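You operate a simulated robot arm through the tools that you are given. There is no shell and no other tool. Be economical: measure what you need, move in short steps, check, and stop when the job is done.

You are at the controls of a simulated two-armed robot. One attempt, no reset.

JOB
Lock the yellow stop at 3, put the purple magnet in the purple-rimmed pan and square the pan up.
Fine: loosen the black hand nut first, tighten it before you slide the pan to stop and scale rail, never lifted; other magnets and pans stay. Set down upright: what you pick out.

It is judged by the outcome, as a careful person would: the job done as asked, and still so three seconds after it is handed in. It fails if anything else is knocked over, pushed out of place, dropped, spilled or broken.

ROBOT AND FRAMES
Two 7-joint arms with two-finger parallel grippers on one trunk, on a base that drives. Base frame: it is fixed to the floor where the robot stands at the start and does not move with it; the origin is under the middle of the robot, x ahead of it, y to its left, z up; the surface under the hand at the start is at about z = 0.857. Lengths are in m, angles in rad, forces in N, time in s.
The left shoulder is at the start at [0.07, 0.163, 1.27], the right one opposite. With the tool pointing down near the work surface each hand reaches from about 0.36 to 0.88 m from the robot's upright axis, wherever it stands, measured 20 degrees to its own side. Places, roughly: black hand nut of the yellow stop [0.7, 0, 0.9]; scale rail of the gauge table [0.7, 0.1, 0.9]; teal-rimmed small pan [0.5, -1.75, 1]; yellow stop of the scale rail [0.7, 0, 0.9]. Payload 3.43 kg a hand.
The tool frame of a hand sits at the grasp point between the pads (the TCP): z along the fingers, y along the line on which they close. The tips reach 0.034 m beyond it. The gripper opens to 0.128 m. The fingers are 0.024 m wide and 0.012 m thick; the gripper's body (0.048 by 0.13 m) begins 0.096 m behind the TCP.
Orientation is that of the tool frame in the base frame, as a unit quaternion [w, x, y, z]. With the fingers straight down and closing along the base's y, the tool's x points along the base's -x, its y along +y and its z along -z.

CONTROLS
- The arms move only by the tool apply_moves. It takes "left_commands", "right_commands" or both (then of equal length, played together; a hand with none holds still); each is a list of rows, each a list of 7 numbers: the shift along the tool's x, y, z in m, then the turn, a rotation vector about the tool's x, y, z in rad, then the finger opening in m, from 0 to 0.128. In form: [[dx, dy, dz, ax, ay, az, fingers], ...]. A call has 1 to 10 rows; each row is the pose to reach, as a shift and turn from the pose commanded when the call began, along the tool's axes at that moment. A row lasts 0.2 s, in which the tool goes at most 0.05 m and 0.15 rad; a call with a longer step from one row to the next is refused whole, and so is a gripper value outside its range. A pose out of reach is approached as far as the arm can. The call stops where the force on the tool passes 40 N (or 10 N more than at its start, if that is more) or the arm is blocked; 0.2 s more then pass. The fingers move at their own pace (about 0.153 m/s each) and stop on an object; they squeeze with about 34 N. The grip force told is the motor's: it shows also when the fingers shut on nothing. Time passes only in rows, and 0.2 s behind the last, so rows that repeat a pose let the fingers close. The reply holds the time, the measured pose of the TCP, the force on the tool along the base axes, the opening and the grip force, in the units named above and with some noise, with the torque about the TCP (base axes, N m) and any sound that the robot's microphone picked up.
- Cameras (640 x 400 px; columns grow to the right, rows downward): "scene" is now at [0.1202, -0.0409, 1.4795]; the picture's right is [-0.49, -0.87, 0.00], its down [-0.64, 0.36, -0.68] and it looks along [0.59, -0.33, -0.73] (base axes); focal length 215 px, centre (320, 200). "left" rides on the left gripper at [0.076, 0.011, -0.16] in its tool frame; the picture's right is [-0.15, 0.99, 0.00], its down [-0.88, -0.13, -0.46] and it looks along [-0.45, -0.07, 0.89] (tool axes); focal length 234 px, centre (320, 200). "right" rides on the right gripper at [0.076, -0.011, -0.16] in its tool frame; the picture's right is [0.15, 0.99, 0.00], its down [-0.88, 0.13, -0.46] and it looks along [-0.45, 0.07, 0.89] (tool axes); focal length 234 px, centre (320, 200). There is no depth. A picture from a camera that has moved, and an enlarged one, comes with that camera's place and axes in the base frame and with its lens.
- snapshot(camera): a new picture of that camera. No time passes.
- slide_trunk(by): slides the trunk up (or, below 0, down) by that many m; the arms and the scene camera ride with it, the base frame stays. It gives what a move gives, with no picture.
- roll_base(legs): drives the robot by 1 to 6 legs, each [ahead, left, turn to the left] in m, m and rad, along the robot's own axes; the way and the turn of a leg run together, so that a leg with both is an arc; at most 1.5 m and 3.142 rad a leg. The arms and the cameras ride along, it lands a little off, and it stops where it bumps. It gives what a move gives.
- turn_head(pan, tilt): turns the head with the scene camera to pan (to the left, within 1.501 rad either way) and tilt (down, from -0.506 to 1.204), counted from straight ahead of the robot. It gives what a move gives.
- close_up(camera, box): a new picture of the part [left, top, right, bottom] of that camera's present view, enlarged. No time passes.
- close_job(): hands the job in; it is judged then, once.

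Work in short steps. Places have to be worked out from the pictures, the camera data and where the tool is seen: move nearer, look again, correct. Check each grasp and each placing, and mend what went wrong. You have 120 turns and 108 pictures in all, those below and enlarged ones among them. Open the grippers and draw the arms clear of the work before you hand the job in, unless the task says otherwise; then end with one line.

The tools are called after "Emit:" by a JSON object that holds its "method" and its "body". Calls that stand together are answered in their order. apply_moves: Moves the arms, as the interface text tells. Its arguments: {"type":"object","properties":{"left_commands":{"type":"array","items":{"type":"array","items":{"type":"number"}}},"right_commands":{"type":"array","items":{"type":"array","items":{"type":"number"}}}},"required":[]} The other tools are called the same way: slide_trunk (by) slides the trunk up or down; roll_base (legs) drives the base; turn_head (pan, tilt) turns the head that bears the scene camera; snapshot (camera) takes a picture; close_up (camera, box) takes an enlarged picture of a part of a camera's view; close_job () hands the job in.

At the start:

```text
t: 0.0
left_position: [0.5161, 0.0834, 1.2028]
left_tool_rot: [-0.001, -0.001, 1.0, 0.0]
left_contact_force: [0.1, -0.3, 0.2]
left_ft_torque: [-0.05, 0.0, -0.02]
left_grip_width: 0.1279
left_gripper_force: 0.0
right_position: [0.4583, -0.3904, 1.2816]
right_tool_rot: [0.0, 0.0, 1.0, 0.0]
right_contact_force: [0.1, -0.5, 0.1]
right_ft_torque: [0.0, -0.01, 0.02]
right_grip_width: 0.1277
right_gripper_force: 0.0
trunk travel left (down, up): [-0.75, 0.19]
robot x, y, heading: [-0.0023, 0.0012, -0.0]
head pan, tilt: [-0.513, 0.826]
```

scene: 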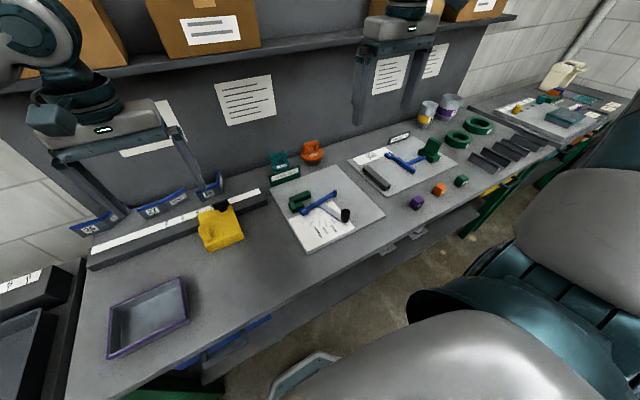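
right: 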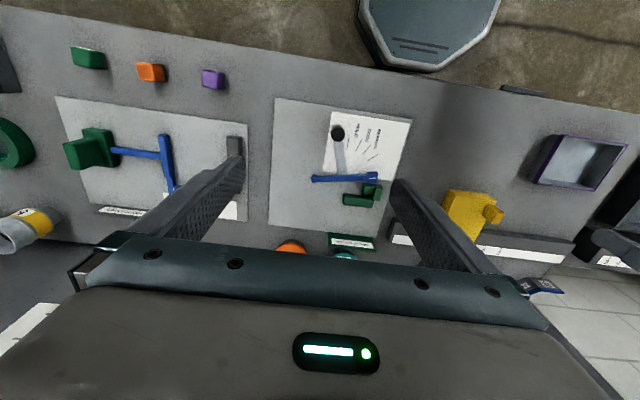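
left: 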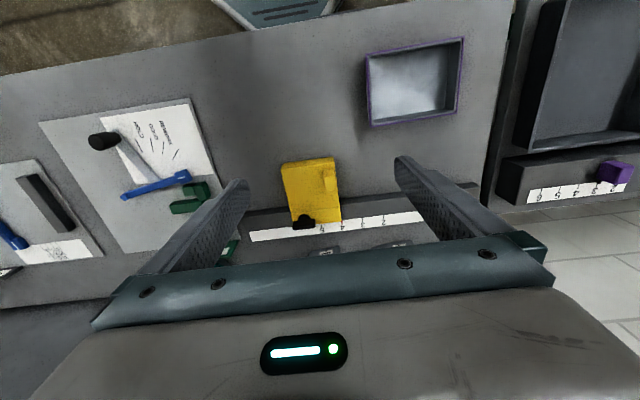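

The pictures show the yellow stop on the rail with the black nut, and the purple-rimmed pan to its left. I take enlarged views of the rail and of the left side.

Emit:
{"method": "close_up", "body": {"camera": "left", "box": [220, 140, 460, 290]}}

Emit:
{"method": "close_up", "body": {"camera": "scene", "box": [60, 160, 300, 310]}}

Emit:
{"method": "close_up", "body": {"camera": "scene", "box": [380, 80, 640, 242]}}

```text
2.67 times, centred on (340, 215) of left
camera zoom: at [0.4384, 0.0943, 1.3627], right [0.15, 0.99, 0.0], down [0.88, -0.13, 0.46], along [0.45, -0.07, -0.89], focal length 624 px, centre (267, 160)
```

zoom: 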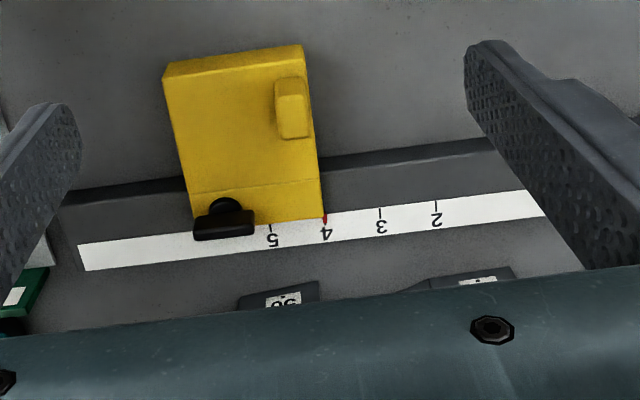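

```text
2.67 times, centred on (180, 235) of scene
camera zoom: at [0.1202, -0.0409, 1.4795], right [-0.49, -0.87, 0.0], down [-0.64, 0.36, -0.68], along [0.59, -0.33, -0.73], focal length 574 px, centre (693, 107)
```

zoom: 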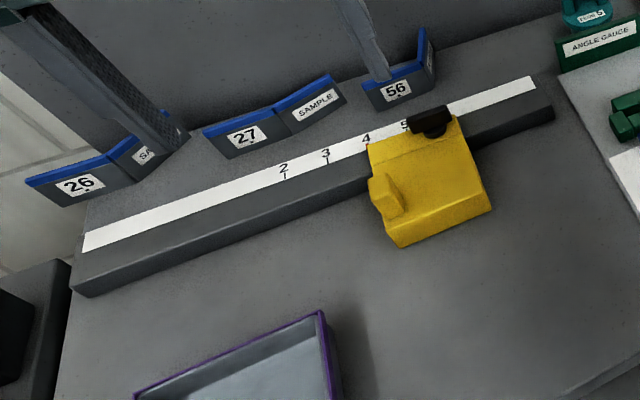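

```text
2.46 times, centred on (510, 161) of scene
camera zoom: at [0.1202, -0.0409, 1.4795], right [-0.49, -0.87, 0.0], down [-0.64, 0.36, -0.68], along [0.59, -0.33, -0.73], focal length 530 px, centre (-148, 296)
```

zoom: 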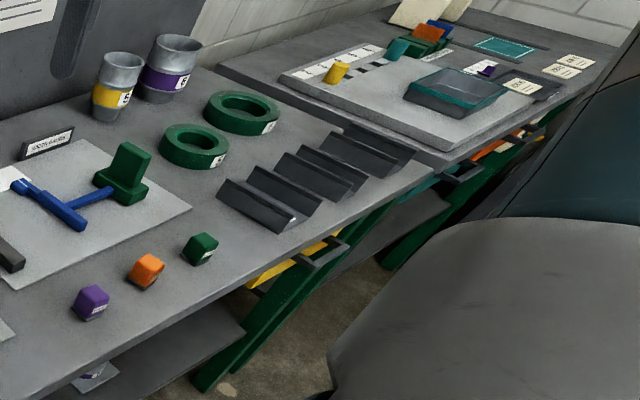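

Next I check which item is the purple magnet, by looking at the cubes, the left table and the right table.

Emit:
{"method": "close_up", "body": {"camera": "right", "box": [50, 30, 250, 155]}}

Emit:
{"method": "close_up", "body": {"camera": "left", "box": [480, 100, 640, 220]}}

Emit:
{"method": "turn_head", "body": {"pan": 0.6, "tilt": 0.8}}

Emit:
{"method": "snapshot", "body": {"camera": "scene"}}

```text
3.20 times, centred on (150, 92) of right
camera zoom: at [0.381, -0.4011, 1.4425], right [-0.15, 0.99, 0.0], down [0.88, 0.13, 0.46], along [0.45, 0.07, -0.89], focal length 749 px, centre (864, 544)
```

zoom: 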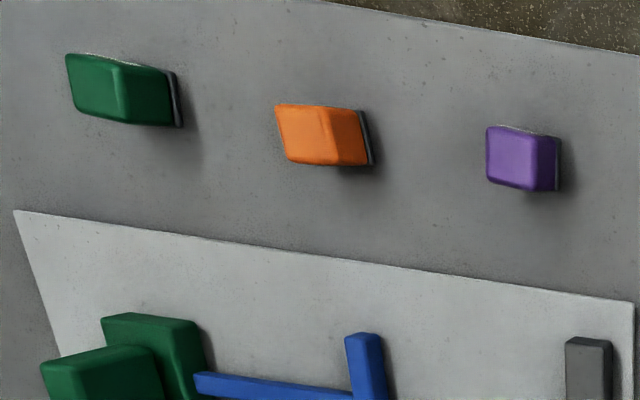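

```text
3.33 times, centred on (560, 160) of left
camera zoom: at [0.4384, 0.0943, 1.3627], right [0.15, 0.99, 0.0], down [0.88, -0.13, 0.46], along [0.45, -0.07, -0.89], focal length 781 px, centre (-480, 333)
```

zoom: 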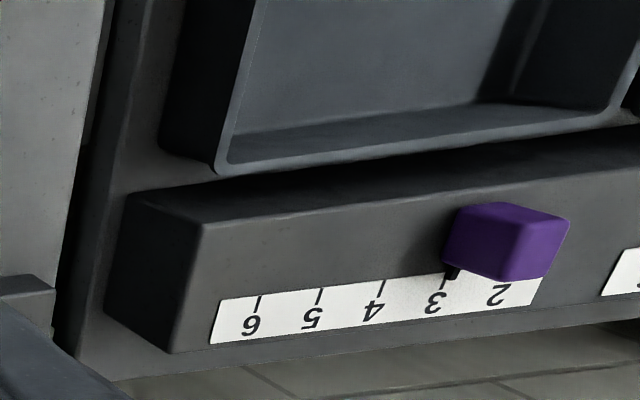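

```text
t: 1.3
left_position: [0.5152, 0.0828, 1.2027]
left_tool_rot: [0.001, -0.001, 1.0, 0.0]
left_contact_force: [0.2, 0.6, 0.1]
left_ft_torque: [-0.01, -0.03, -0.03]
left_grip_width: 0.128
left_gripper_force: 0.1
right_position: [0.4583, -0.389, 1.2809]
right_tool_rot: [0.0, 0.0, 1.0, 0.0]
right_contact_force: [-0.2, 0.9, -0.5]
right_ft_torque: [-0.03, -0.03, 0.01]
right_grip_width: 0.128
right_gripper_force: 0.1
trunk travel left (down, up): [-0.75, 0.19]
robot x, y, heading: [-0.0033, -0.0002, -0.003]
head pan, tilt: [0.6, 0.799]
```

```text
99 pictures are left
camera scene: at [0.1176, 0.0436, 1.4815], right [0.56, -0.83, 0.0], down [-0.59, -0.4, -0.7], along [0.58, 0.39, -0.72], focal length 215 px, centre (320, 200)
```

scene: 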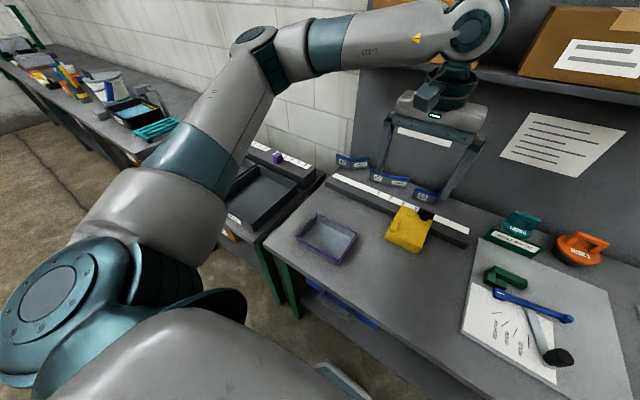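

The left purple block is a slider on another rail. I look to the right at the cubes and the other purple items.

Emit:
{"method": "turn_head", "body": {"pan": -0.9, "tilt": 0.7}}

Emit:
{"method": "snapshot", "body": {"camera": "scene"}}

Emit:
{"method": "close_up", "body": {"camera": "scene", "box": [200, 120, 360, 220]}}

Emit:
{"method": "close_up", "body": {"camera": "scene", "box": [320, 60, 480, 160]}}

```text
t: 2.9
left_position: [0.5132, 0.083, 1.2017]
left_tool_rot: [0.001, -0.001, 1.0, -0.001]
left_contact_force: [0.0, -0.1, 0.4]
left_ft_torque: [0.03, -0.04, 0.01]
left_grip_width: 0.1277
left_gripper_force: 0.0
right_position: [0.458, -0.3895, 1.2818]
right_tool_rot: [0.0, 0.0, 1.0, 0.0]
right_contact_force: [0.3, 0.7, 0.1]
right_ft_torque: [0.0, -0.01, -0.03]
right_grip_width: 0.1278
right_gripper_force: 0.1
trunk travel left (down, up): [-0.75, 0.19]
robot x, y, heading: [-0.0003, -0.0017, 0.002]
head pan, tilt: [-0.901, 0.7]
```

```text
98 pictures are left
camera scene: at [0.1038, -0.0684, 1.4898], right [-0.78, -0.62, 0.0], down [-0.4, 0.5, -0.76], along [0.48, -0.6, -0.64], focal length 215 px, centre (320, 200)
```

scene: 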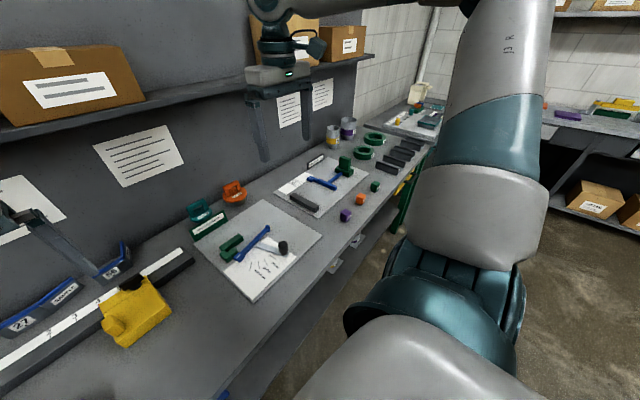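

```text
4.00 times, centred on (280, 170) of scene
camera zoom: at [0.1038, -0.0684, 1.4898], right [-0.78, -0.62, 0.0], down [-0.4, 0.5, -0.76], along [0.48, -0.6, -0.64], focal length 861 px, centre (480, 320)
```

zoom: 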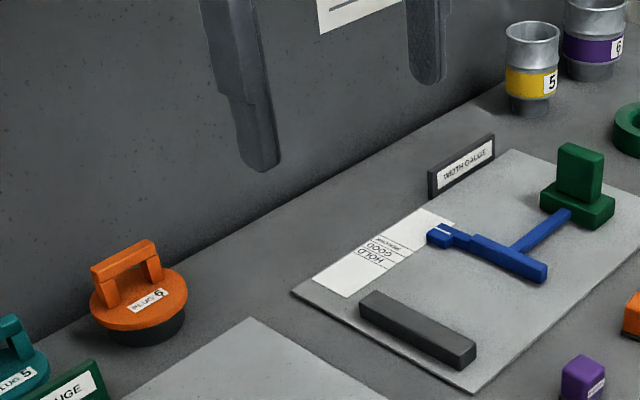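

```text
4.00 times, centred on (400, 110) of scene
camera zoom: at [0.1038, -0.0684, 1.4898], right [-0.78, -0.62, 0.0], down [-0.4, 0.5, -0.76], along [0.48, -0.6, -0.64], focal length 861 px, centre (0, 560)
```

zoom: 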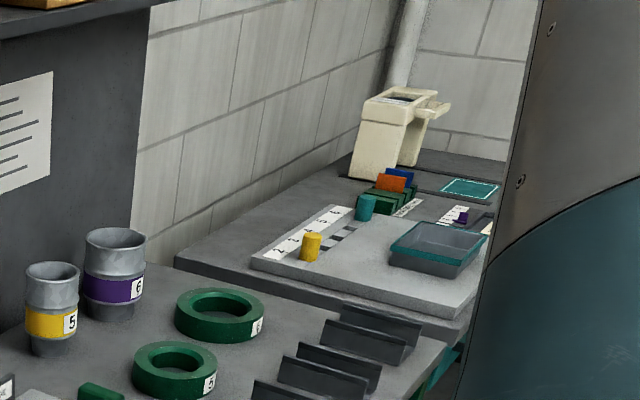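

I zoom on the three cubes to read their labels.

Emit:
{"method": "close_up", "body": {"camera": "scene", "box": [330, 175, 390, 225]}}

Emit:
{"method": "close_up", "body": {"camera": "scene", "box": [380, 95, 450, 140]}}

```text
8.00 times, centred on (360, 200) of scene
camera zoom: at [0.1038, -0.0684, 1.4898], right [-0.78, -0.62, 0.0], down [-0.4, 0.5, -0.76], along [0.48, -0.6, -0.64], focal length 1722 px, centre (0, 200)
```

zoom: 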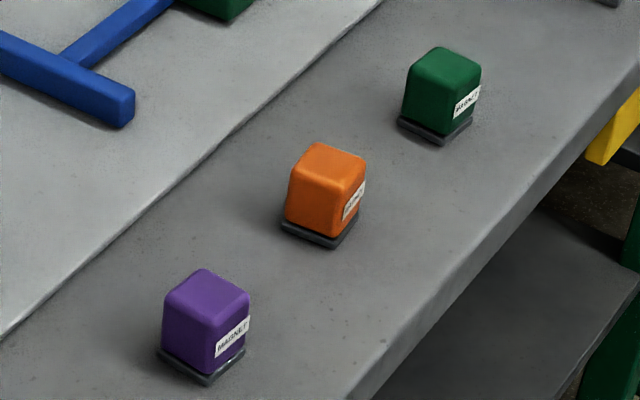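

```text
8.89 times, centred on (415, 118) of scene
camera zoom: at [0.1038, -0.0684, 1.4898], right [-0.78, -0.62, 0.0], down [-0.4, 0.5, -0.76], along [0.48, -0.6, -0.64], focal length 1913 px, centre (-524, 933)
```

zoom: 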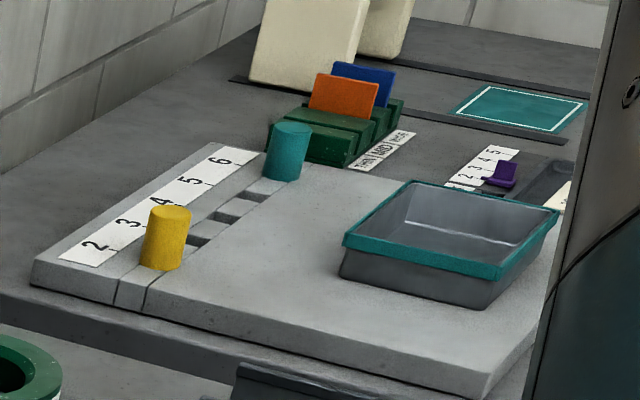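

The purple cube with the MAGNET label sits at about [0.413, -0.623]; the pan is at about [0.46, 0.26], and the ticks are about 0.05 m apart with the pointer now at 4. I move the left hand towards the nut for a near view.

Emit:
{"method": "apply_moves", "body": {"left_commands": [[-0.03, -0.015, 0.03, 0, 0, 0, 0.128], [-0.06, -0.03, 0.06, 0, 0, 0, 0.128], [-0.09, -0.045, 0.09, 0, 0, 0, 0.128], [-0.1, -0.06, 0.12, 0, 0, 0, 0.128]]}}

Emit:
{"method": "snapshot", "body": {"camera": "left"}}

Emit:
{"method": "close_up", "body": {"camera": "left", "box": [240, 80, 400, 180]}}

Emit:
{"method": "turn_head", "body": {"pan": -0.05, "tilt": 0.75}}

Emit:
{"method": "snapshot", "body": {"camera": "scene"}}

```text
t: 3.9
left_position: [0.6155, 0.0243, 1.0823]
left_tool_rot: [0.0, -0.001, 1.0, 0.001]
left_contact_force: [0.4, 0.8, -0.2]
left_ft_torque: [-0.01, 0.0, 0.0]
left_grip_width: 0.1279
left_gripper_force: 0.0
right_position: [0.4592, -0.3908, 1.2814]
right_tool_rot: [-0.001, 0.0, 1.0, 0.0]
right_contact_force: [0.9, -1.5, -0.6]
right_ft_torque: [-0.01, 0.01, 0.01]
right_grip_width: 0.1281
right_gripper_force: 0.1
trunk travel left (down, up): [-0.75, 0.19]
robot x, y, heading: [0.0024, 0.0008, -0.002]
head pan, tilt: [-0.901, 0.7]
```

```text
93 pictures are left
camera left: at [0.5395, 0.0339, 1.2423], right [0.15, 0.99, 0.0], down [0.88, -0.13, 0.46], along [0.45, -0.07, -0.89], focal length 234 px, centre (320, 200)
```

left: 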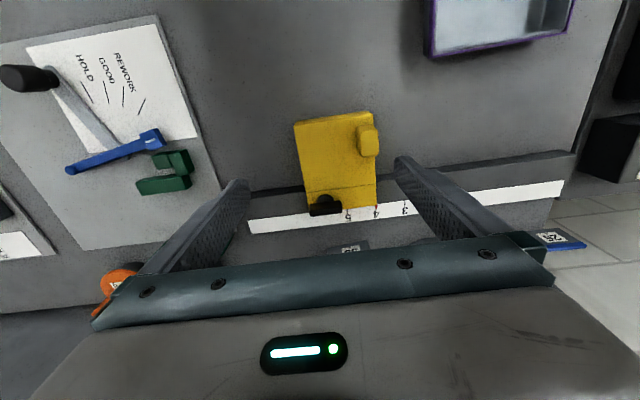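

```text
4.00 times, centred on (320, 130) of left
camera zoom: at [0.5395, 0.0339, 1.2423], right [0.15, 0.99, 0.0], down [0.88, -0.13, 0.46], along [0.45, -0.07, -0.89], focal length 937 px, centre (320, 480)
```

zoom: 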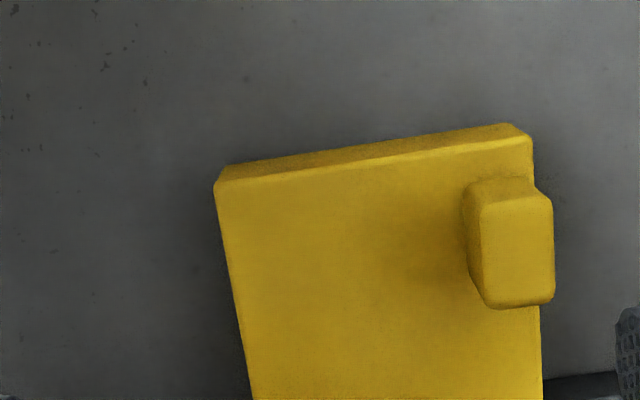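

```text
t: 5.1
left_position: [0.6144, 0.0234, 1.0838]
left_tool_rot: [0.0, -0.001, 1.0, 0.0]
left_contact_force: [-0.9, 0.0, 0.3]
left_ft_torque: [-0.02, -0.02, 0.02]
left_grip_width: 0.1281
left_gripper_force: 0.0
right_position: [0.4574, -0.3897, 1.2814]
right_tool_rot: [0.0, 0.0, 1.0, 0.0]
right_contact_force: [-0.5, 0.3, 0.3]
right_ft_torque: [0.03, 0.01, 0.02]
right_grip_width: 0.1281
right_gripper_force: 0.0
trunk travel left (down, up): [-0.75, 0.19]
robot x, y, heading: [0.0025, 0.0004, 0.002]
head pan, tilt: [-0.051, 0.75]
```

```text
91 pictures are left
camera scene: at [0.134, -0.0063, 1.4855], right [-0.05, -1.0, 0.0], down [-0.68, 0.04, -0.73], along [0.73, -0.04, -0.68], focal length 215 px, centre (320, 200)
```

scene: 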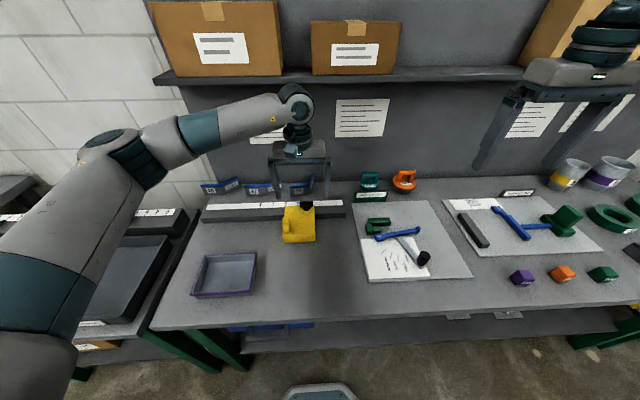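

Emit:
{"method": "close_up", "body": {"camera": "scene", "box": [250, 180, 350, 250]}}

Emit:
{"method": "close_up", "body": {"camera": "left", "box": [280, 170, 400, 245]}}

```text
5.71 times, centred on (300, 215) of scene
camera zoom: at [0.134, -0.0063, 1.4855], right [-0.05, -1.0, 0.0], down [-0.68, 0.04, -0.73], along [0.73, -0.04, -0.68], focal length 1230 px, centre (434, 114)
```

zoom: 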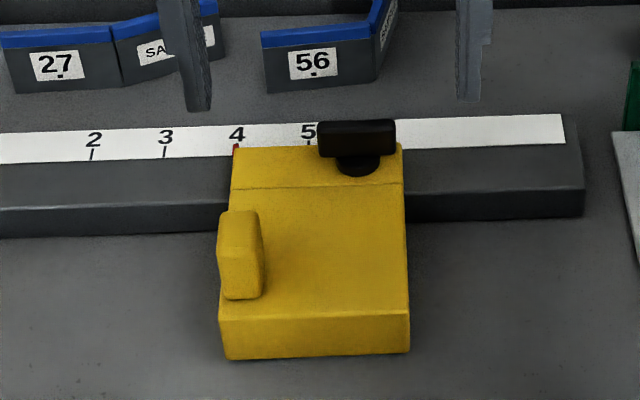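

```text
5.33 times, centred on (340, 208) of left
camera zoom: at [0.5382, 0.0346, 1.2432], right [0.15, 0.99, 0.0], down [0.88, -0.13, 0.46], along [0.45, -0.07, -0.89], focal length 1249 px, centre (213, 160)
```

zoom: 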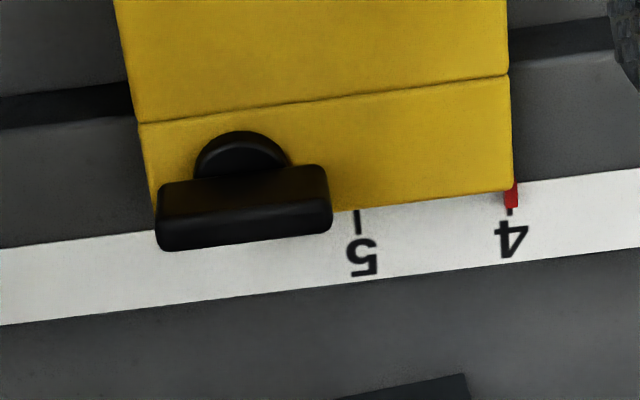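

The nut is an upright post with a T-bar along y, centred at about [0.716, 0.014, 0.925], so it turns about the vertical. I turn the left hand a quarter turn clockwise (from above) and bring it over the bar, still high.

Emit:
{"method": "apply_moves", "body": {"left_commands": [[-0.01, -0.001, 0.005, 0, 0, 0.15, 0.128], [-0.02, -0.002, 0.01, 0, 0, 0.3, 0.128], [-0.03, -0.003, 0.015, 0, 0, 0.45, 0.128], [-0.04, -0.004, 0.02, 0, 0, 0.6, 0.128], [-0.05, -0.005, 0.025, 0, 0, 0.75, 0.128], [-0.06, -0.006, 0.03, 0, 0, 0.9, 0.128], [-0.07, -0.007, 0.034, 0, 0, 1.05, 0.128], [-0.08, -0.008, 0.034, 0, 0, 1.2, 0.128], [-0.09, -0.009, 0.034, 0, 0, 1.35, 0.128], [-0.1, -0.009, 0.034, 0, 0, 1.5, 0.128]]}}

Emit:
{"method": "snapshot", "body": {"camera": "left"}}

Emit:
{"method": "snapshot", "body": {"camera": "scene"}}

```text
t: 7.3
left_position: [0.6786, 0.0175, 1.0518]
left_tool_rot: [-0.001, 0.457, 0.889, 0.0]
left_contact_force: [0.3, 0.1, 0.7]
left_ft_torque: [-0.04, 0.0, 0.01]
left_grip_width: 0.1279
left_gripper_force: 0.1
left hand out of reach, approached as far as the arm can: row 7, 8, 9, 10
right_position: [0.4582, -0.3907, 1.2809]
right_tool_rot: [0.0, 0.0, 1.0, 0.0]
right_contact_force: [0.5, -0.3, 0.1]
right_ft_torque: [-0.01, -0.01, 0.02]
right_grip_width: 0.1277
right_gripper_force: 0.1
trunk travel left (down, up): [-0.75, 0.19]
robot x, y, heading: [-0.0013, 0.0008, -0.001]
head pan, tilt: [-0.051, 0.75]
```

```text
88 pictures are left
camera left: at [0.6426, 0.0851, 1.2118], right [0.89, 0.46, 0.0], down [0.41, -0.79, 0.46], along [0.21, -0.41, -0.89], focal length 234 px, centre (320, 200)
```

left: 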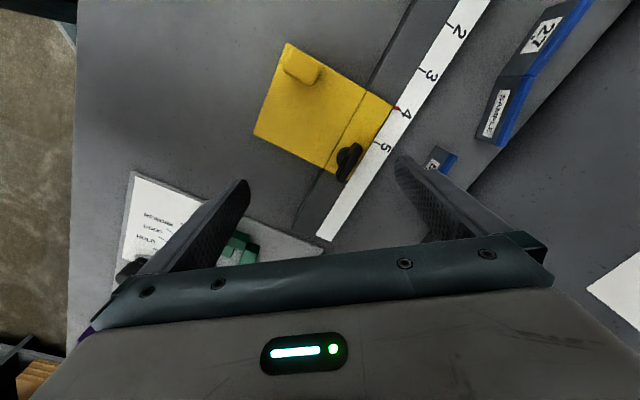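

```text
87 pictures are left
camera scene: at [0.1338, -0.0061, 1.4855], right [-0.05, -1.0, 0.0], down [-0.68, 0.03, -0.73], along [0.73, -0.04, -0.68], focal length 215 px, centre (320, 200)
```

scene: 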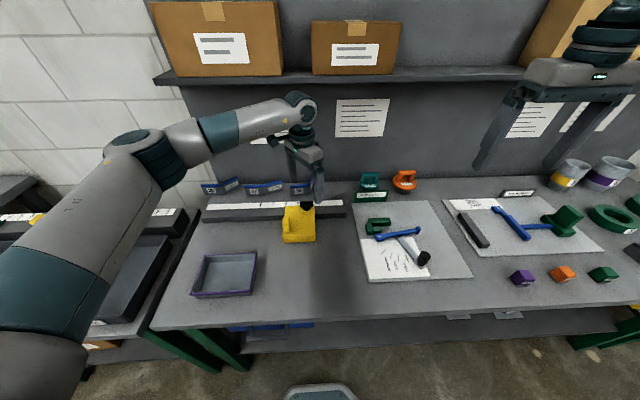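

The left wrist stops at about 54° clockwise, so the mirrored right arm, which has its limit the other way, should do the nut. I raise the left hand and turn it back first.

Emit:
{"method": "apply_moves", "body": {"left_commands": [[0, 0, -0.03, 0, 0, -0.1, 0.128], [0, 0, -0.06, 0, 0, -0.2, 0.128], [0, 0, -0.09, 0, 0, -0.35, 0.128], [0, 0, -0.12, 0, 0, -0.5, 0.128], [0, 0, -0.15, 0, 0, -0.65, 0.128], [0, 0, -0.15, 0, 0, -0.8, 0.128], [0, 0, -0.15, 0, 0, -0.95, 0.128]]}}

```text
t: 8.9
left_position: [0.6773, 0.0176, 1.2006]
left_tool_rot: [0.0, -0.002, 1.0, 0.0]
left_contact_force: [0.5, -1.2, 0.8]
left_ft_torque: [0.01, 0.03, 0.04]
left_grip_width: 0.1279
left_gripper_force: 0.2
right_position: [0.4576, -0.3898, 1.2812]
right_tool_rot: [0.0, 0.0, 1.0, 0.001]
right_contact_force: [0.0, 0.2, 0.2]
right_ft_torque: [-0.02, -0.03, 0.01]
right_grip_width: 0.1278
right_gripper_force: 0.2
trunk travel left (down, up): [-0.75, 0.19]
robot x, y, heading: [0.0, 0.0016, 0.0]
head pan, tilt: [-0.051, 0.75]
```

The left hand is back to neutral. I move it aside to the left while the right hand comes in.

Emit:
{"method": "apply_moves", "body": {"left_commands": [[0.03, 0.035, -0.01, 0, 0, 0, 0.128], [0.06, 0.07, -0.02, 0, 0, 0, 0.128], [0.09, 0.105, -0.03, 0, 0, 0, 0.128], [0.12, 0.14, -0.04, 0, 0, 0, 0.128], [0.15, 0.175, -0.05, 0, 0, 0, 0.128], [0.18, 0.21, -0.05, 0, 0, 0, 0.128], [0.2, 0.25, -0.05, 0, 0, 0, 0.128], [0.2, 0.28, -0.05, 0, 0, 0, 0.128], [0.2, 0.3, -0.05, 0, 0, 0, 0.128]], "right_commands": [[0, 0, 0, 0, 0, 0, 0.128], [-0.01, 0.03, 0, 0, 0, 0, 0.128], [-0.03, 0.07, 0.02, 0, 0, 0, 0.128], [-0.05, 0.11, 0.04, 0, 0, 0, 0.128], [-0.07, 0.15, 0.06, 0, 0, 0, 0.128], [-0.09, 0.19, 0.07, 0, 0, 0, 0.128], [-0.11, 0.23, 0.08, 0, 0, 0, 0.128], [-0.13, 0.27, 0.1, 0, 0, 0, 0.128], [-0.14, 0.31, 0.12, 0, 0, 0, 0.128]]}}

Emit:
{"method": "apply_moves", "body": {"right_commands": [[-0.01, 0.01, 0.01, 0, 0, 0.15, 0.128], [-0.02, 0.02, 0.02, 0, 0, 0.3, 0.128], [-0.03, 0.03, 0.03, 0, 0, 0.45, 0.128], [-0.04, 0.04, 0.04, 0, 0, 0.6, 0.128], [-0.05, 0.05, 0.05, 0, 0, 0.75, 0.128], [-0.06, 0.06, 0.06, 0, 0, 0.9, 0.128], [-0.07, 0.07, 0.07, 0, 0, 1.05, 0.128], [-0.08, 0.08, 0.08, 0, 0, 1.2, 0.128], [-0.09, 0.09, 0.09, 0, 0, 1.35, 0.128], [-0.1, 0.09, 0.1, 0, 0, 1.5, 0.128]]}}

```text
t: 10.9
left_position: [0.4758, 0.3174, 1.2521]
left_tool_rot: [0.001, -0.001, 1.0, 0.0]
left_contact_force: [-0.5, 0.8, 0.1]
left_ft_torque: [0.03, -0.02, 0.01]
left_grip_width: 0.1284
left_gripper_force: 0.0
right_position: [0.5663, -0.1442, 1.1704]
right_tool_rot: [0.001, 0.002, 1.0, 0.001]
right_contact_force: [1.1, 0.5, 0.9]
right_ft_torque: [0.01, 0.0, -0.01]
right_grip_width: 0.1281
right_gripper_force: 0.1
right hand out of reach, approached as far as the arm can: row 8, 9
trunk travel left (down, up): [-0.75, 0.19]
robot x, y, heading: [-0.0035, -0.0028, -0.0]
head pan, tilt: [-0.051, 0.75]
```

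```text
t: 13.1
left_position: [0.478, 0.3171, 1.2504]
left_tool_rot: [0.0, -0.001, 1.0, 0.0]
left_contact_force: [-0.3, -0.7, -0.4]
left_ft_torque: [0.0, 0.0, 0.0]
left_grip_width: 0.1279
left_gripper_force: 0.1
right_position: [0.5961, -0.1684, 1.1007]
right_tool_rot: [-0.001, 0.683, 0.731, 0.001]
right_contact_force: [-0.7, 0.3, -0.4]
right_ft_torque: [0.01, -0.03, -0.01]
right_grip_width: 0.128
right_gripper_force: 0.1
right hand out of reach, approached as far as the arm can: row 1, 2, 3, 4, 5, 6, 7, 8, 9, 10
trunk travel left (down, up): [-0.75, 0.19]
robot x, y, heading: [0.001, -0.0017, 0.004]
head pan, tilt: [-0.051, 0.75]
```

The right hand cannot cross so far inward, but it takes the 86° turn well. I shift the base left 0.22 m so that the nut lies on the right arm's side.

Emit:
{"method": "roll_base", "body": {"legs": [[0, 0.22, 0]]}}

Emit:
{"method": "snapshot", "body": {"camera": "right"}}

```text
t: 14.8
left_position: [0.4769, 0.5356, 1.2503]
left_tool_rot: [0.0, -0.001, 1.0, 0.0]
left_contact_force: [-0.3, 0.1, 0.7]
left_ft_torque: [0.02, 0.0, 0.0]
left_grip_width: 0.1279
left_gripper_force: 0.0
right_position: [0.5952, 0.0501, 1.1016]
right_tool_rot: [-0.001, 0.682, 0.732, 0.003]
right_contact_force: [0.0, -0.3, -0.1]
right_ft_torque: [0.02, -0.02, -0.03]
right_grip_width: 0.1281
right_gripper_force: 0.0
trunk travel left (down, up): [-0.75, 0.19]
robot x, y, heading: [0.0006, 0.2206, 0.005]
head pan, tilt: [-0.051, 0.75]
```

```text
86 pictures are left
camera right: at [0.5782, 0.1243, 1.2628], right [0.98, 0.22, 0.0], down [0.19, -0.87, 0.45], along [0.1, -0.44, -0.89], focal length 234 px, centre (320, 200)
```

right: 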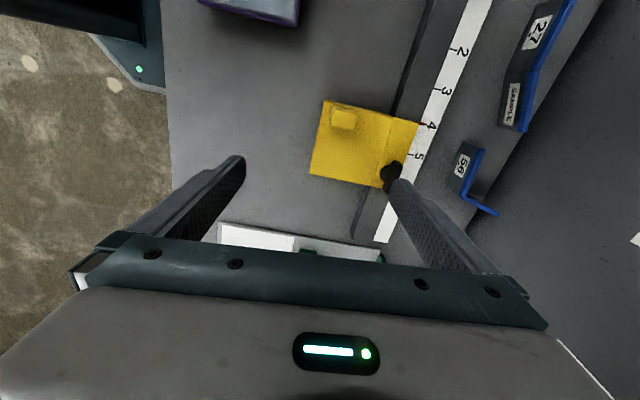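

Now I move the right hand over the bar, still above it, finishing the quarter turn.

Emit:
{"method": "apply_moves", "body": {"right_commands": [[-0.015, 0.04, 0.02, 0, 0, 0.02, 0.1], [-0.03, 0.08, 0.04, 0, 0, 0.04, 0.08], [-0.044, 0.118, 0.06, 0, 0, 0.07, 0.06], [-0.044, 0.118, 0.06, 0, 0, 0.07, 0.06]]}}

Emit:
{"method": "snapshot", "body": {"camera": "right"}}

Emit:
{"method": "close_up", "body": {"camera": "scene", "box": [300, 140, 500, 265]}}

```text
t: 15.8
left_position: [0.4758, 0.537, 1.251]
left_tool_rot: [0.0, -0.001, 1.0, 0.0]
left_contact_force: [1.0, 0.4, 0.0]
left_ft_torque: [-0.02, 0.03, -0.01]
left_grip_width: 0.1281
left_gripper_force: 0.0
right_position: [0.6685, -0.0261, 1.0629]
right_tool_rot: [-0.001, 0.706, 0.708, 0.003]
right_contact_force: [-0.6, -1.3, -0.1]
right_ft_torque: [0.04, 0.03, 0.0]
right_grip_width: 0.0601
right_gripper_force: 0.1
right hand out of reach, approached as far as the arm can: row 1, 2, 3, 4
trunk travel left (down, up): [-0.75, 0.19]
robot x, y, heading: [0.0006, 0.2205, 0.004]
head pan, tilt: [-0.051, 0.75]
```

```text
85 pictures are left
camera right: at [0.6557, 0.0494, 1.2237], right [0.99, 0.15, 0.0], down [0.13, -0.88, 0.45], along [0.07, -0.45, -0.89], focal length 234 px, centre (320, 200)
```

right: 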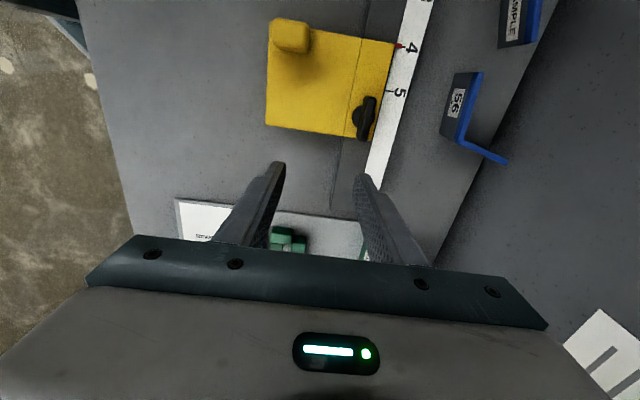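

```text
3.20 times, centred on (400, 202) of scene
camera zoom: at [0.1337, 0.2138, 1.4855], right [-0.05, -1.0, 0.0], down [-0.68, 0.03, -0.73], along [0.73, -0.04, -0.68], focal length 689 px, centre (64, 192)
```

zoom: 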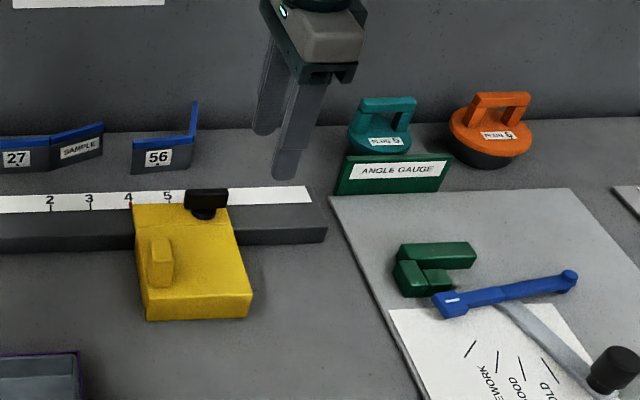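

The reach ends about 5 cm short in x. I drive the base ahead 0.06 m and a little left.

Emit:
{"method": "roll_base", "body": {"legs": [[0.06, 0.04, 0]]}}

```text
t: 16.8
left_position: [0.5338, 0.5763, 1.2515]
left_tool_rot: [0.001, 0.0, 1.0, 0.0]
left_contact_force: [-0.2, 0.1, 0.1]
left_ft_torque: [0.07, -0.04, 0.0]
left_grip_width: 0.128
left_gripper_force: 0.0
right_position: [0.7248, 0.0122, 1.0639]
right_tool_rot: [0.0, 0.707, 0.707, 0.005]
right_contact_force: [-0.5, -0.8, 0.2]
right_ft_torque: [0.04, -0.06, 0.01]
right_grip_width: 0.0602
right_gripper_force: 0.0
trunk travel left (down, up): [-0.75, 0.19]
robot x, y, heading: [0.0563, 0.2599, 0.002]
head pan, tilt: [-0.051, 0.75]
```

The hand is now right over the nut at [0.725, 0.012]. I look before going down.

Emit:
{"method": "snapshot", "body": {"camera": "right"}}

Emit:
{"method": "close_up", "body": {"camera": "scene", "box": [320, 140, 520, 265]}}

```text
83 pictures are left
camera right: at [0.7118, 0.0868, 1.2252], right [0.99, 0.15, 0.01], down [0.13, -0.88, 0.45], along [0.07, -0.45, -0.89], focal length 234 px, centre (320, 200)
```

right: 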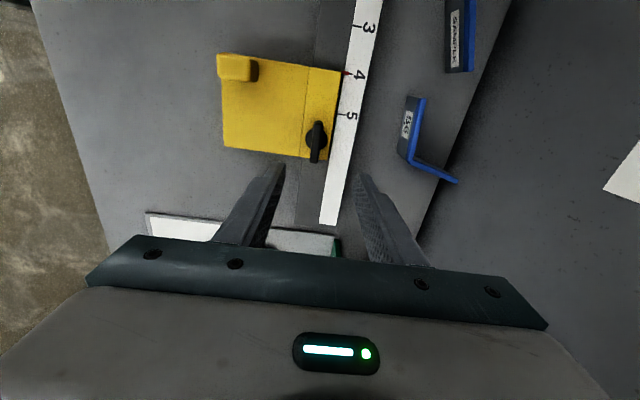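

```text
3.20 times, centred on (420, 202) of scene
camera zoom: at [0.1897, 0.2514, 1.4859], right [-0.05, -1.0, 0.0], down [-0.68, 0.04, -0.73], along [0.73, -0.04, -0.68], focal length 689 px, centre (0, 192)
```

zoom: 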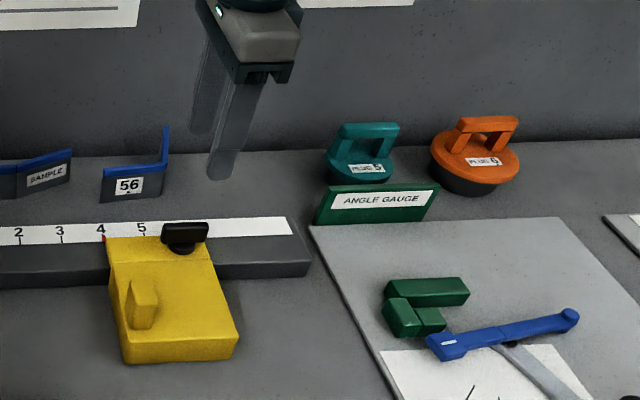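

Bar centre is confirmed near [0.718, 0.016, 0.925]. I go down to z of about 0.985 and check the alignment.

Emit:
{"method": "apply_moves", "body": {"right_commands": [[0.004, -0.007, 0.03, 0, 0, 0, 0.06], [0.004, -0.007, 0.06, 0, 0, 0, 0.06], [0.004, -0.007, 0.08, 0, 0, 0, 0.06], [0.004, -0.007, 0.08, 0, 0, 0, 0.06]]}}

Emit:
{"method": "close_up", "body": {"camera": "right", "box": [200, 100, 440, 250]}}

Emit:
{"method": "close_up", "body": {"camera": "scene", "box": [330, 170, 410, 220]}}

```text
t: 17.8
left_position: [0.5334, 0.577, 1.2525]
left_tool_rot: [0.001, 0.0, 1.0, 0.0]
left_contact_force: [0.5, -1.2, 0.1]
left_ft_torque: [0.05, -0.04, -0.02]
left_grip_width: 0.1281
left_gripper_force: 0.0
right_position: [0.7011, -0.0005, 0.996]
right_tool_rot: [0.0, 0.707, 0.707, 0.004]
right_contact_force: [-0.6, 0.4, -0.5]
right_ft_torque: [0.02, -0.03, 0.01]
right_grip_width: 0.0599
right_gripper_force: 0.1
right hand out of reach, approached as far as the arm can: row 1, 2, 3, 4
trunk travel left (down, up): [-0.75, 0.19]
robot x, y, heading: [0.06, 0.2584, -0.0]
head pan, tilt: [-0.051, 0.75]
```

```text
2.67 times, centred on (320, 175) of right
camera zoom: at [0.6876, 0.075, 1.1586], right [0.99, 0.15, 0.01], down [0.13, -0.88, 0.45], along [0.07, -0.45, -0.89], focal length 624 px, centre (320, 267)
```

zoom: 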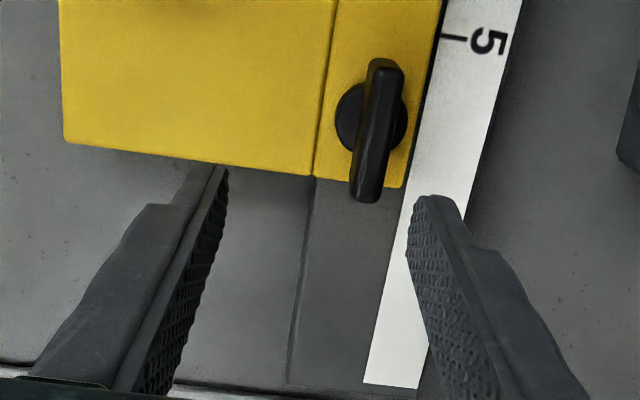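

```text
8.00 times, centred on (370, 195) of scene
camera zoom: at [0.1913, 0.2529, 1.4857], right [-0.05, -1.0, 0.0], down [-0.68, 0.03, -0.73], along [0.73, -0.04, -0.68], focal length 1722 px, centre (-80, 240)
```

zoom: 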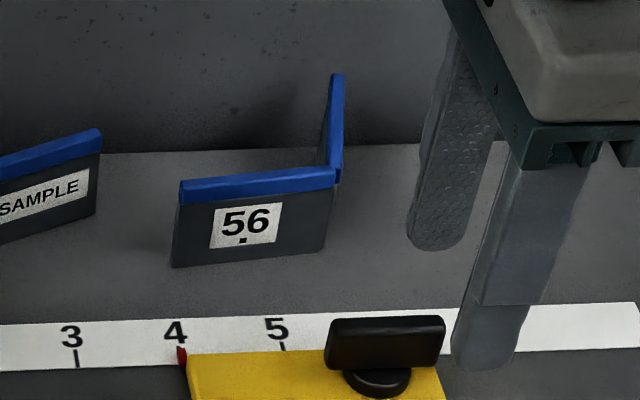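

Reach shrinks as the hand goes down at this turn, so a lower trunk should help. I raise both hands first, then lower the trunk by 0.13.

Emit:
{"method": "apply_moves", "body": {"right_commands": [[0, 0, -0.04, 0, 0, 0, 0.06], [0, 0, -0.08, 0, 0, 0, 0.06], [0, 0, -0.12, 0, 0, 0, 0.06], [0.005, 0.01, -0.15, 0, 0, 0, 0.06], [0.01, 0.02, -0.17, 0, 0, 0, 0.06]], "left_commands": [[0, 0, -0.02, 0, 0, 0, 0.06], [0, 0, -0.04, 0, 0, 0, 0.06], [0, 0, -0.06, 0, 0, 0, 0.06], [0, 0, -0.08, 0, 0, 0, 0.06], [0, 0, -0.1, 0, 0, 0, 0.06]]}}

Emit:
{"method": "slide_trunk", "body": {"by": -0.13}}

Emit:
{"method": "snapshot", "body": {"camera": "right"}}

```text
t: 19.0
left_position: [0.5366, 0.5749, 1.3512]
left_tool_rot: [0.0, 0.0, 1.0, 0.001]
left_contact_force: [0.6, 0.4, 0.4]
left_ft_torque: [0.0, 0.05, 0.0]
left_grip_width: 0.0599
left_gripper_force: 0.0
right_position: [0.7198, 0.0084, 1.1683]
right_tool_rot: [-0.001, 0.707, 0.707, 0.003]
right_contact_force: [0.4, 0.3, 0.3]
right_ft_torque: [0.04, -0.02, 0.04]
right_grip_width: 0.0603
right_gripper_force: 0.1
trunk travel left (down, up): [-0.75, 0.19]
robot x, y, heading: [0.0593, 0.2576, 0.004]
head pan, tilt: [-0.051, 0.75]
```

```text
t: 20.6
left_position: [0.5356, 0.5756, 1.2217]
left_tool_rot: [0.0, 0.0, 1.0, 0.0]
left_contact_force: [-0.2, 0.2, -0.6]
left_ft_torque: [0.0, 0.0, 0.0]
left_grip_width: 0.0601
left_gripper_force: 0.0
right_position: [0.7207, 0.01, 1.0373]
right_tool_rot: [-0.001, 0.707, 0.708, 0.003]
right_contact_force: [-0.1, 0.4, 0.6]
right_ft_torque: [0.02, 0.01, -0.05]
right_grip_width: 0.0601
right_gripper_force: 0.1
trunk travel left (down, up): [-0.62, 0.32]
robot x, y, heading: [0.0594, 0.2565, -0.0]
head pan, tilt: [-0.051, 0.75]
```

```text
79 pictures are left
camera right: at [0.7078, 0.0847, 1.1988], right [0.99, 0.15, 0.0], down [0.13, -0.88, 0.45], along [0.07, -0.45, -0.89], focal length 234 px, centre (320, 200)
```

right: 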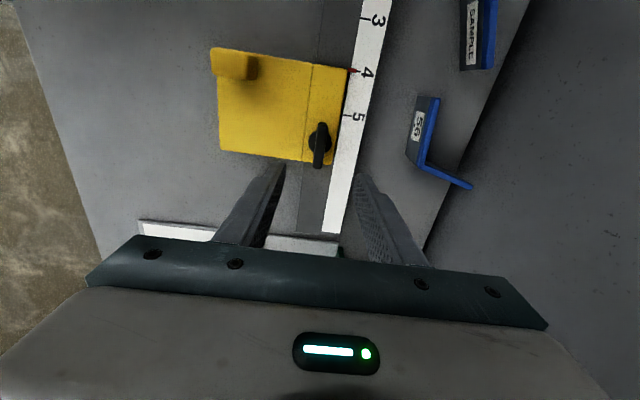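

The hand is at [0.721, 0.010, 1.037]. I lower it by 6 cm and check.

Emit:
{"method": "apply_moves", "body": {"right_commands": [[0.003, -0.001, 0.03, 0, 0, 0, 0.06], [0.006, -0.003, 0.06, 0, 0, 0, 0.06], [0.006, -0.003, 0.06, 0, 0, 0, 0.06]]}}

Emit:
{"method": "close_up", "body": {"camera": "right", "box": [200, 100, 440, 250]}}

Emit:
{"method": "close_up", "body": {"camera": "scene", "box": [340, 130, 460, 205]}}

```text
t: 21.4
left_position: [0.5352, 0.5774, 1.2206]
left_tool_rot: [0.001, -0.001, 1.0, 0.0]
left_contact_force: [-0.4, -0.2, -0.1]
left_ft_torque: [-0.02, -0.06, 0.02]
left_grip_width: 0.0601
left_gripper_force: 0.1
right_position: [0.7166, 0.0166, 0.9778]
right_tool_rot: [-0.001, 0.707, 0.707, 0.003]
right_contact_force: [-0.3, -0.3, -0.3]
right_ft_torque: [-0.01, -0.02, 0.03]
right_grip_width: 0.0598
right_gripper_force: 0.1
trunk travel left (down, up): [-0.62, 0.32]
robot x, y, heading: [0.0582, 0.2544, -0.004]
head pan, tilt: [-0.051, 0.75]
```

```text
2.67 times, centred on (320, 175) of right
camera zoom: at [0.7046, 0.0913, 1.1388], right [0.99, 0.15, 0.0], down [0.13, -0.88, 0.45], along [0.07, -0.45, -0.89], focal length 624 px, centre (320, 267)
```

zoom: 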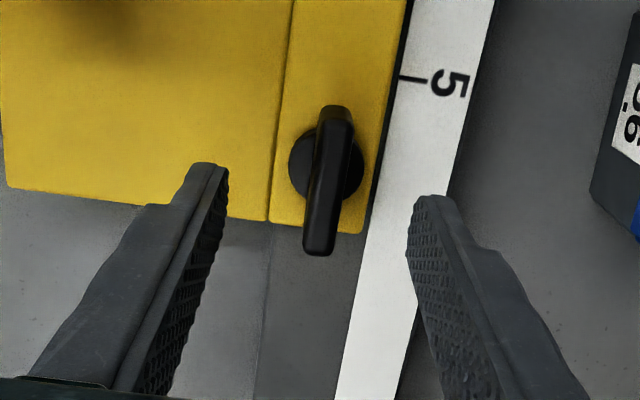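

```text
5.33 times, centred on (400, 168) of scene
camera zoom: at [0.192, 0.2536, 1.3556], right [-0.05, -1.0, 0.0], down [-0.68, 0.03, -0.73], along [0.73, -0.04, -0.68], focal length 1148 px, centre (-107, 373)
```

zoom: 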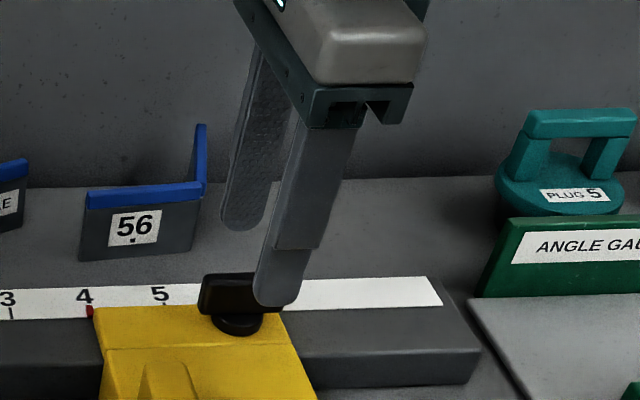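

Aligned within 2-3 mm. I lower to z of about 0.942, then close on the bar.

Emit:
{"method": "apply_moves", "body": {"right_commands": [[0.001, 0.002, 0.018, 0, 0, 0, 0.06], [0.001, 0.002, 0.036, 0, 0, 0, 0.06], [0.001, 0.002, 0.036, 0, 0, 0, 0.03], [0.001, 0.002, 0.036, 0, 0, 0, 0.005], [0.001, 0.002, 0.036, 0, 0, 0, 0.005]]}}

Emit:
{"method": "close_up", "body": {"camera": "scene", "box": [340, 130, 460, 205]}}

```text
t: 22.6
left_position: [0.5361, 0.5771, 1.2206]
left_tool_rot: [0.0, 0.0, 1.0, 0.0]
left_contact_force: [0.4, 0.6, 0.3]
left_ft_torque: [0.01, 0.0, 0.01]
left_grip_width: 0.0602
left_gripper_force: 0.1
right_position: [0.7195, 0.0172, 0.9408]
right_tool_rot: [0.0, 0.707, 0.707, 0.003]
right_contact_force: [2.3, 0.0, 1.7]
right_ft_torque: [0.19, 0.51, -0.02]
right_grip_width: 0.0119
right_gripper_force: 44.8
trunk travel left (down, up): [-0.62, 0.32]
robot x, y, heading: [0.058, 0.2571, -0.001]
head pan, tilt: [-0.051, 0.75]
```

```text
5.33 times, centred on (400, 168) of scene
camera zoom: at [0.1927, 0.2535, 1.3555], right [-0.05, -1.0, 0.0], down [-0.68, 0.03, -0.73], along [0.73, -0.04, -0.68], focal length 1148 px, centre (-107, 373)
```

zoom: 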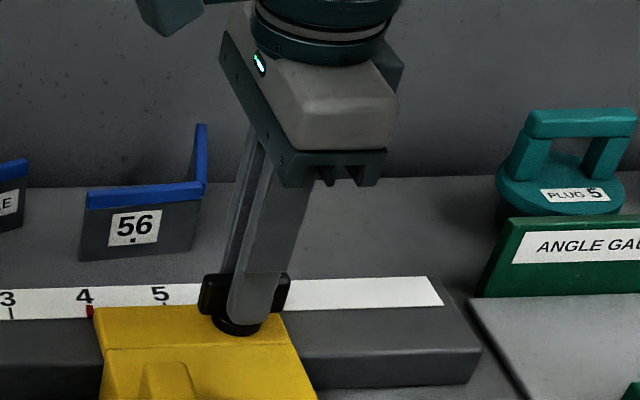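

The bar is held (12 mm). I turn it counter-clockwise in small steps and watch the torque.

Emit:
{"method": "apply_moves", "body": {"right_commands": [[0, 0, 0, 0, 0, -0.1, 0.005], [0, 0, 0, 0, 0, -0.2, 0.005], [0, 0, 0, 0, 0, -0.3, 0.005], [0, 0, 0, 0, 0, -0.4, 0.005], [0, 0, 0, 0, 0, -0.5, 0.005]]}}

Emit:
{"method": "close_up", "body": {"camera": "right", "box": [200, 100, 440, 250]}}

```text
t: 23.8
left_position: [0.5357, 0.5774, 1.221]
left_tool_rot: [-0.001, 0.001, 1.0, -0.001]
left_contact_force: [0.1, -0.4, -0.3]
left_ft_torque: [-0.01, 0.0, -0.03]
left_grip_width: 0.0599
left_gripper_force: 0.1
right_position: [0.7213, 0.0168, 0.941]
right_tool_rot: [-0.001, 0.51, 0.86, 0.003]
right_contact_force: [1.3, -0.5, 2.9]
right_ft_torque: [0.77, 1.41, -0.03]
right_grip_width: 0.0119
right_gripper_force: 45.2
trunk travel left (down, up): [-0.62, 0.32]
robot x, y, heading: [0.0574, 0.2581, 0.003]
head pan, tilt: [-0.051, 0.75]
```

```text
2.67 times, centred on (320, 175) of right
camera zoom: at [0.6721, 0.0773, 1.1023], right [0.8, 0.6, 0.01], down [0.54, -0.71, 0.45], along [0.28, -0.36, -0.89], focal length 624 px, centre (320, 267)
```

zoom: 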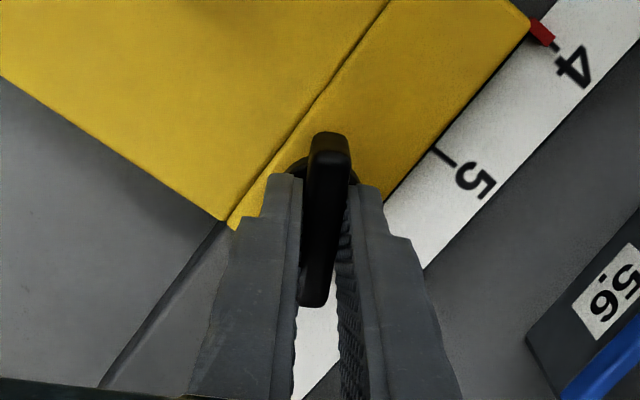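

The bar turns with the hand. I keep turning to about 90°.

Emit:
{"method": "apply_moves", "body": {"right_commands": [[0, 0, 0, 0, 0, -0.12, 0.005], [0, 0, 0, 0, 0, -0.24, 0.005], [0, 0, 0, 0, 0, -0.36, 0.005], [0, 0, 0, 0, 0, -0.48, 0.005], [0, 0, 0, 0, 0, -0.6, 0.005], [0, 0, 0, 0, 0, -0.72, 0.005], [0, 0, 0, 0, 0, -0.84, 0.005], [0, 0, 0, 0, 0, -0.96, 0.005], [0, 0, 0, 0, 0, -1.07, 0.005]]}}

Emit:
{"method": "close_up", "body": {"camera": "right", "box": [200, 100, 440, 250]}}

```text
t: 25.8
left_position: [0.5354, 0.5767, 1.2213]
left_tool_rot: [0.0, 0.0, 1.0, 0.001]
left_contact_force: [0.1, -0.1, 0.0]
left_ft_torque: [-0.01, 0.02, 0.01]
left_grip_width: 0.0601
left_gripper_force: 0.0
right_position: [0.7202, 0.0166, 0.9417]
right_tool_rot: [0.001, -0.001, 1.0, 0.003]
right_contact_force: [-2.1, -3.4, 1.8]
right_ft_torque: [-0.81, 1.28, -0.1]
right_grip_width: 0.0117
right_gripper_force: 45.2
trunk travel left (down, up): [-0.62, 0.32]
robot x, y, heading: [0.0579, 0.2575, -0.006]
head pan, tilt: [-0.051, 0.75]
```

```text
2.67 times, centred on (320, 175) of right
camera zoom: at [0.6425, 0.0048, 1.1018], right [-0.15, 0.99, 0.0], down [0.88, 0.13, 0.46], along [0.45, 0.07, -0.89], focal length 624 px, centre (320, 267)
```

zoom: 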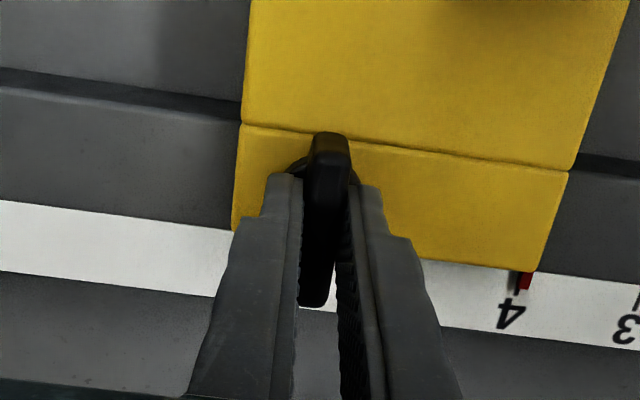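

Turned 90° without a noticeable stop. I test if the stop is free with a small pull along +y (tool y).

Emit:
{"method": "apply_moves", "body": {"right_commands": [[0, 0.004, 0, 0, 0, 0, 0.005], [0, 0.008, 0, 0, 0, 0, 0.005], [0, 0.008, 0, 0, 0, 0, 0.005]]}}

Emit:
{"method": "close_up", "body": {"camera": "right", "box": [200, 100, 440, 250]}}

```text
t: 26.6
left_position: [0.5351, 0.5749, 1.2222]
left_tool_rot: [0.0, 0.0, 1.0, 0.0]
left_contact_force: [0.6, 0.0, 0.1]
left_ft_torque: [-0.01, -0.01, -0.04]
left_grip_width: 0.0601
left_gripper_force: 0.1
right_position: [0.7201, 0.0242, 0.9415]
right_tool_rot: [0.002, 0.0, 1.0, 0.003]
right_contact_force: [-3.3, -5.1, -1.3]
right_ft_torque: [-0.99, 0.09, 0.03]
right_grip_width: 0.0117
right_gripper_force: 45.4
trunk travel left (down, up): [-0.62, 0.32]
robot x, y, heading: [0.0565, 0.2611, 0.001]
head pan, tilt: [-0.051, 0.75]
```

```text
2.67 times, centred on (320, 175) of right
camera zoom: at [0.6423, 0.0126, 1.1018], right [-0.15, 0.99, 0.0], down [0.88, 0.13, 0.46], along [0.45, 0.07, -0.89], focal length 624 px, centre (320, 267)
```

zoom: 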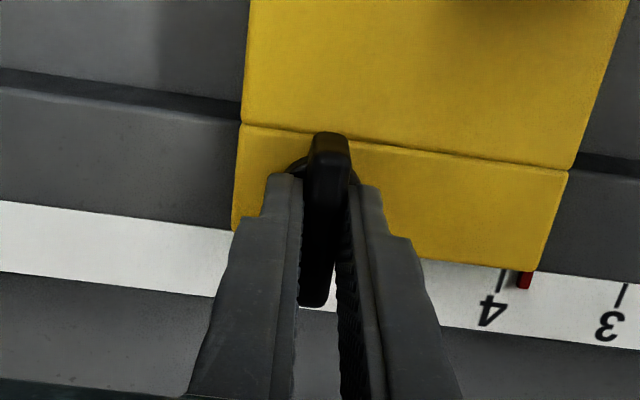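

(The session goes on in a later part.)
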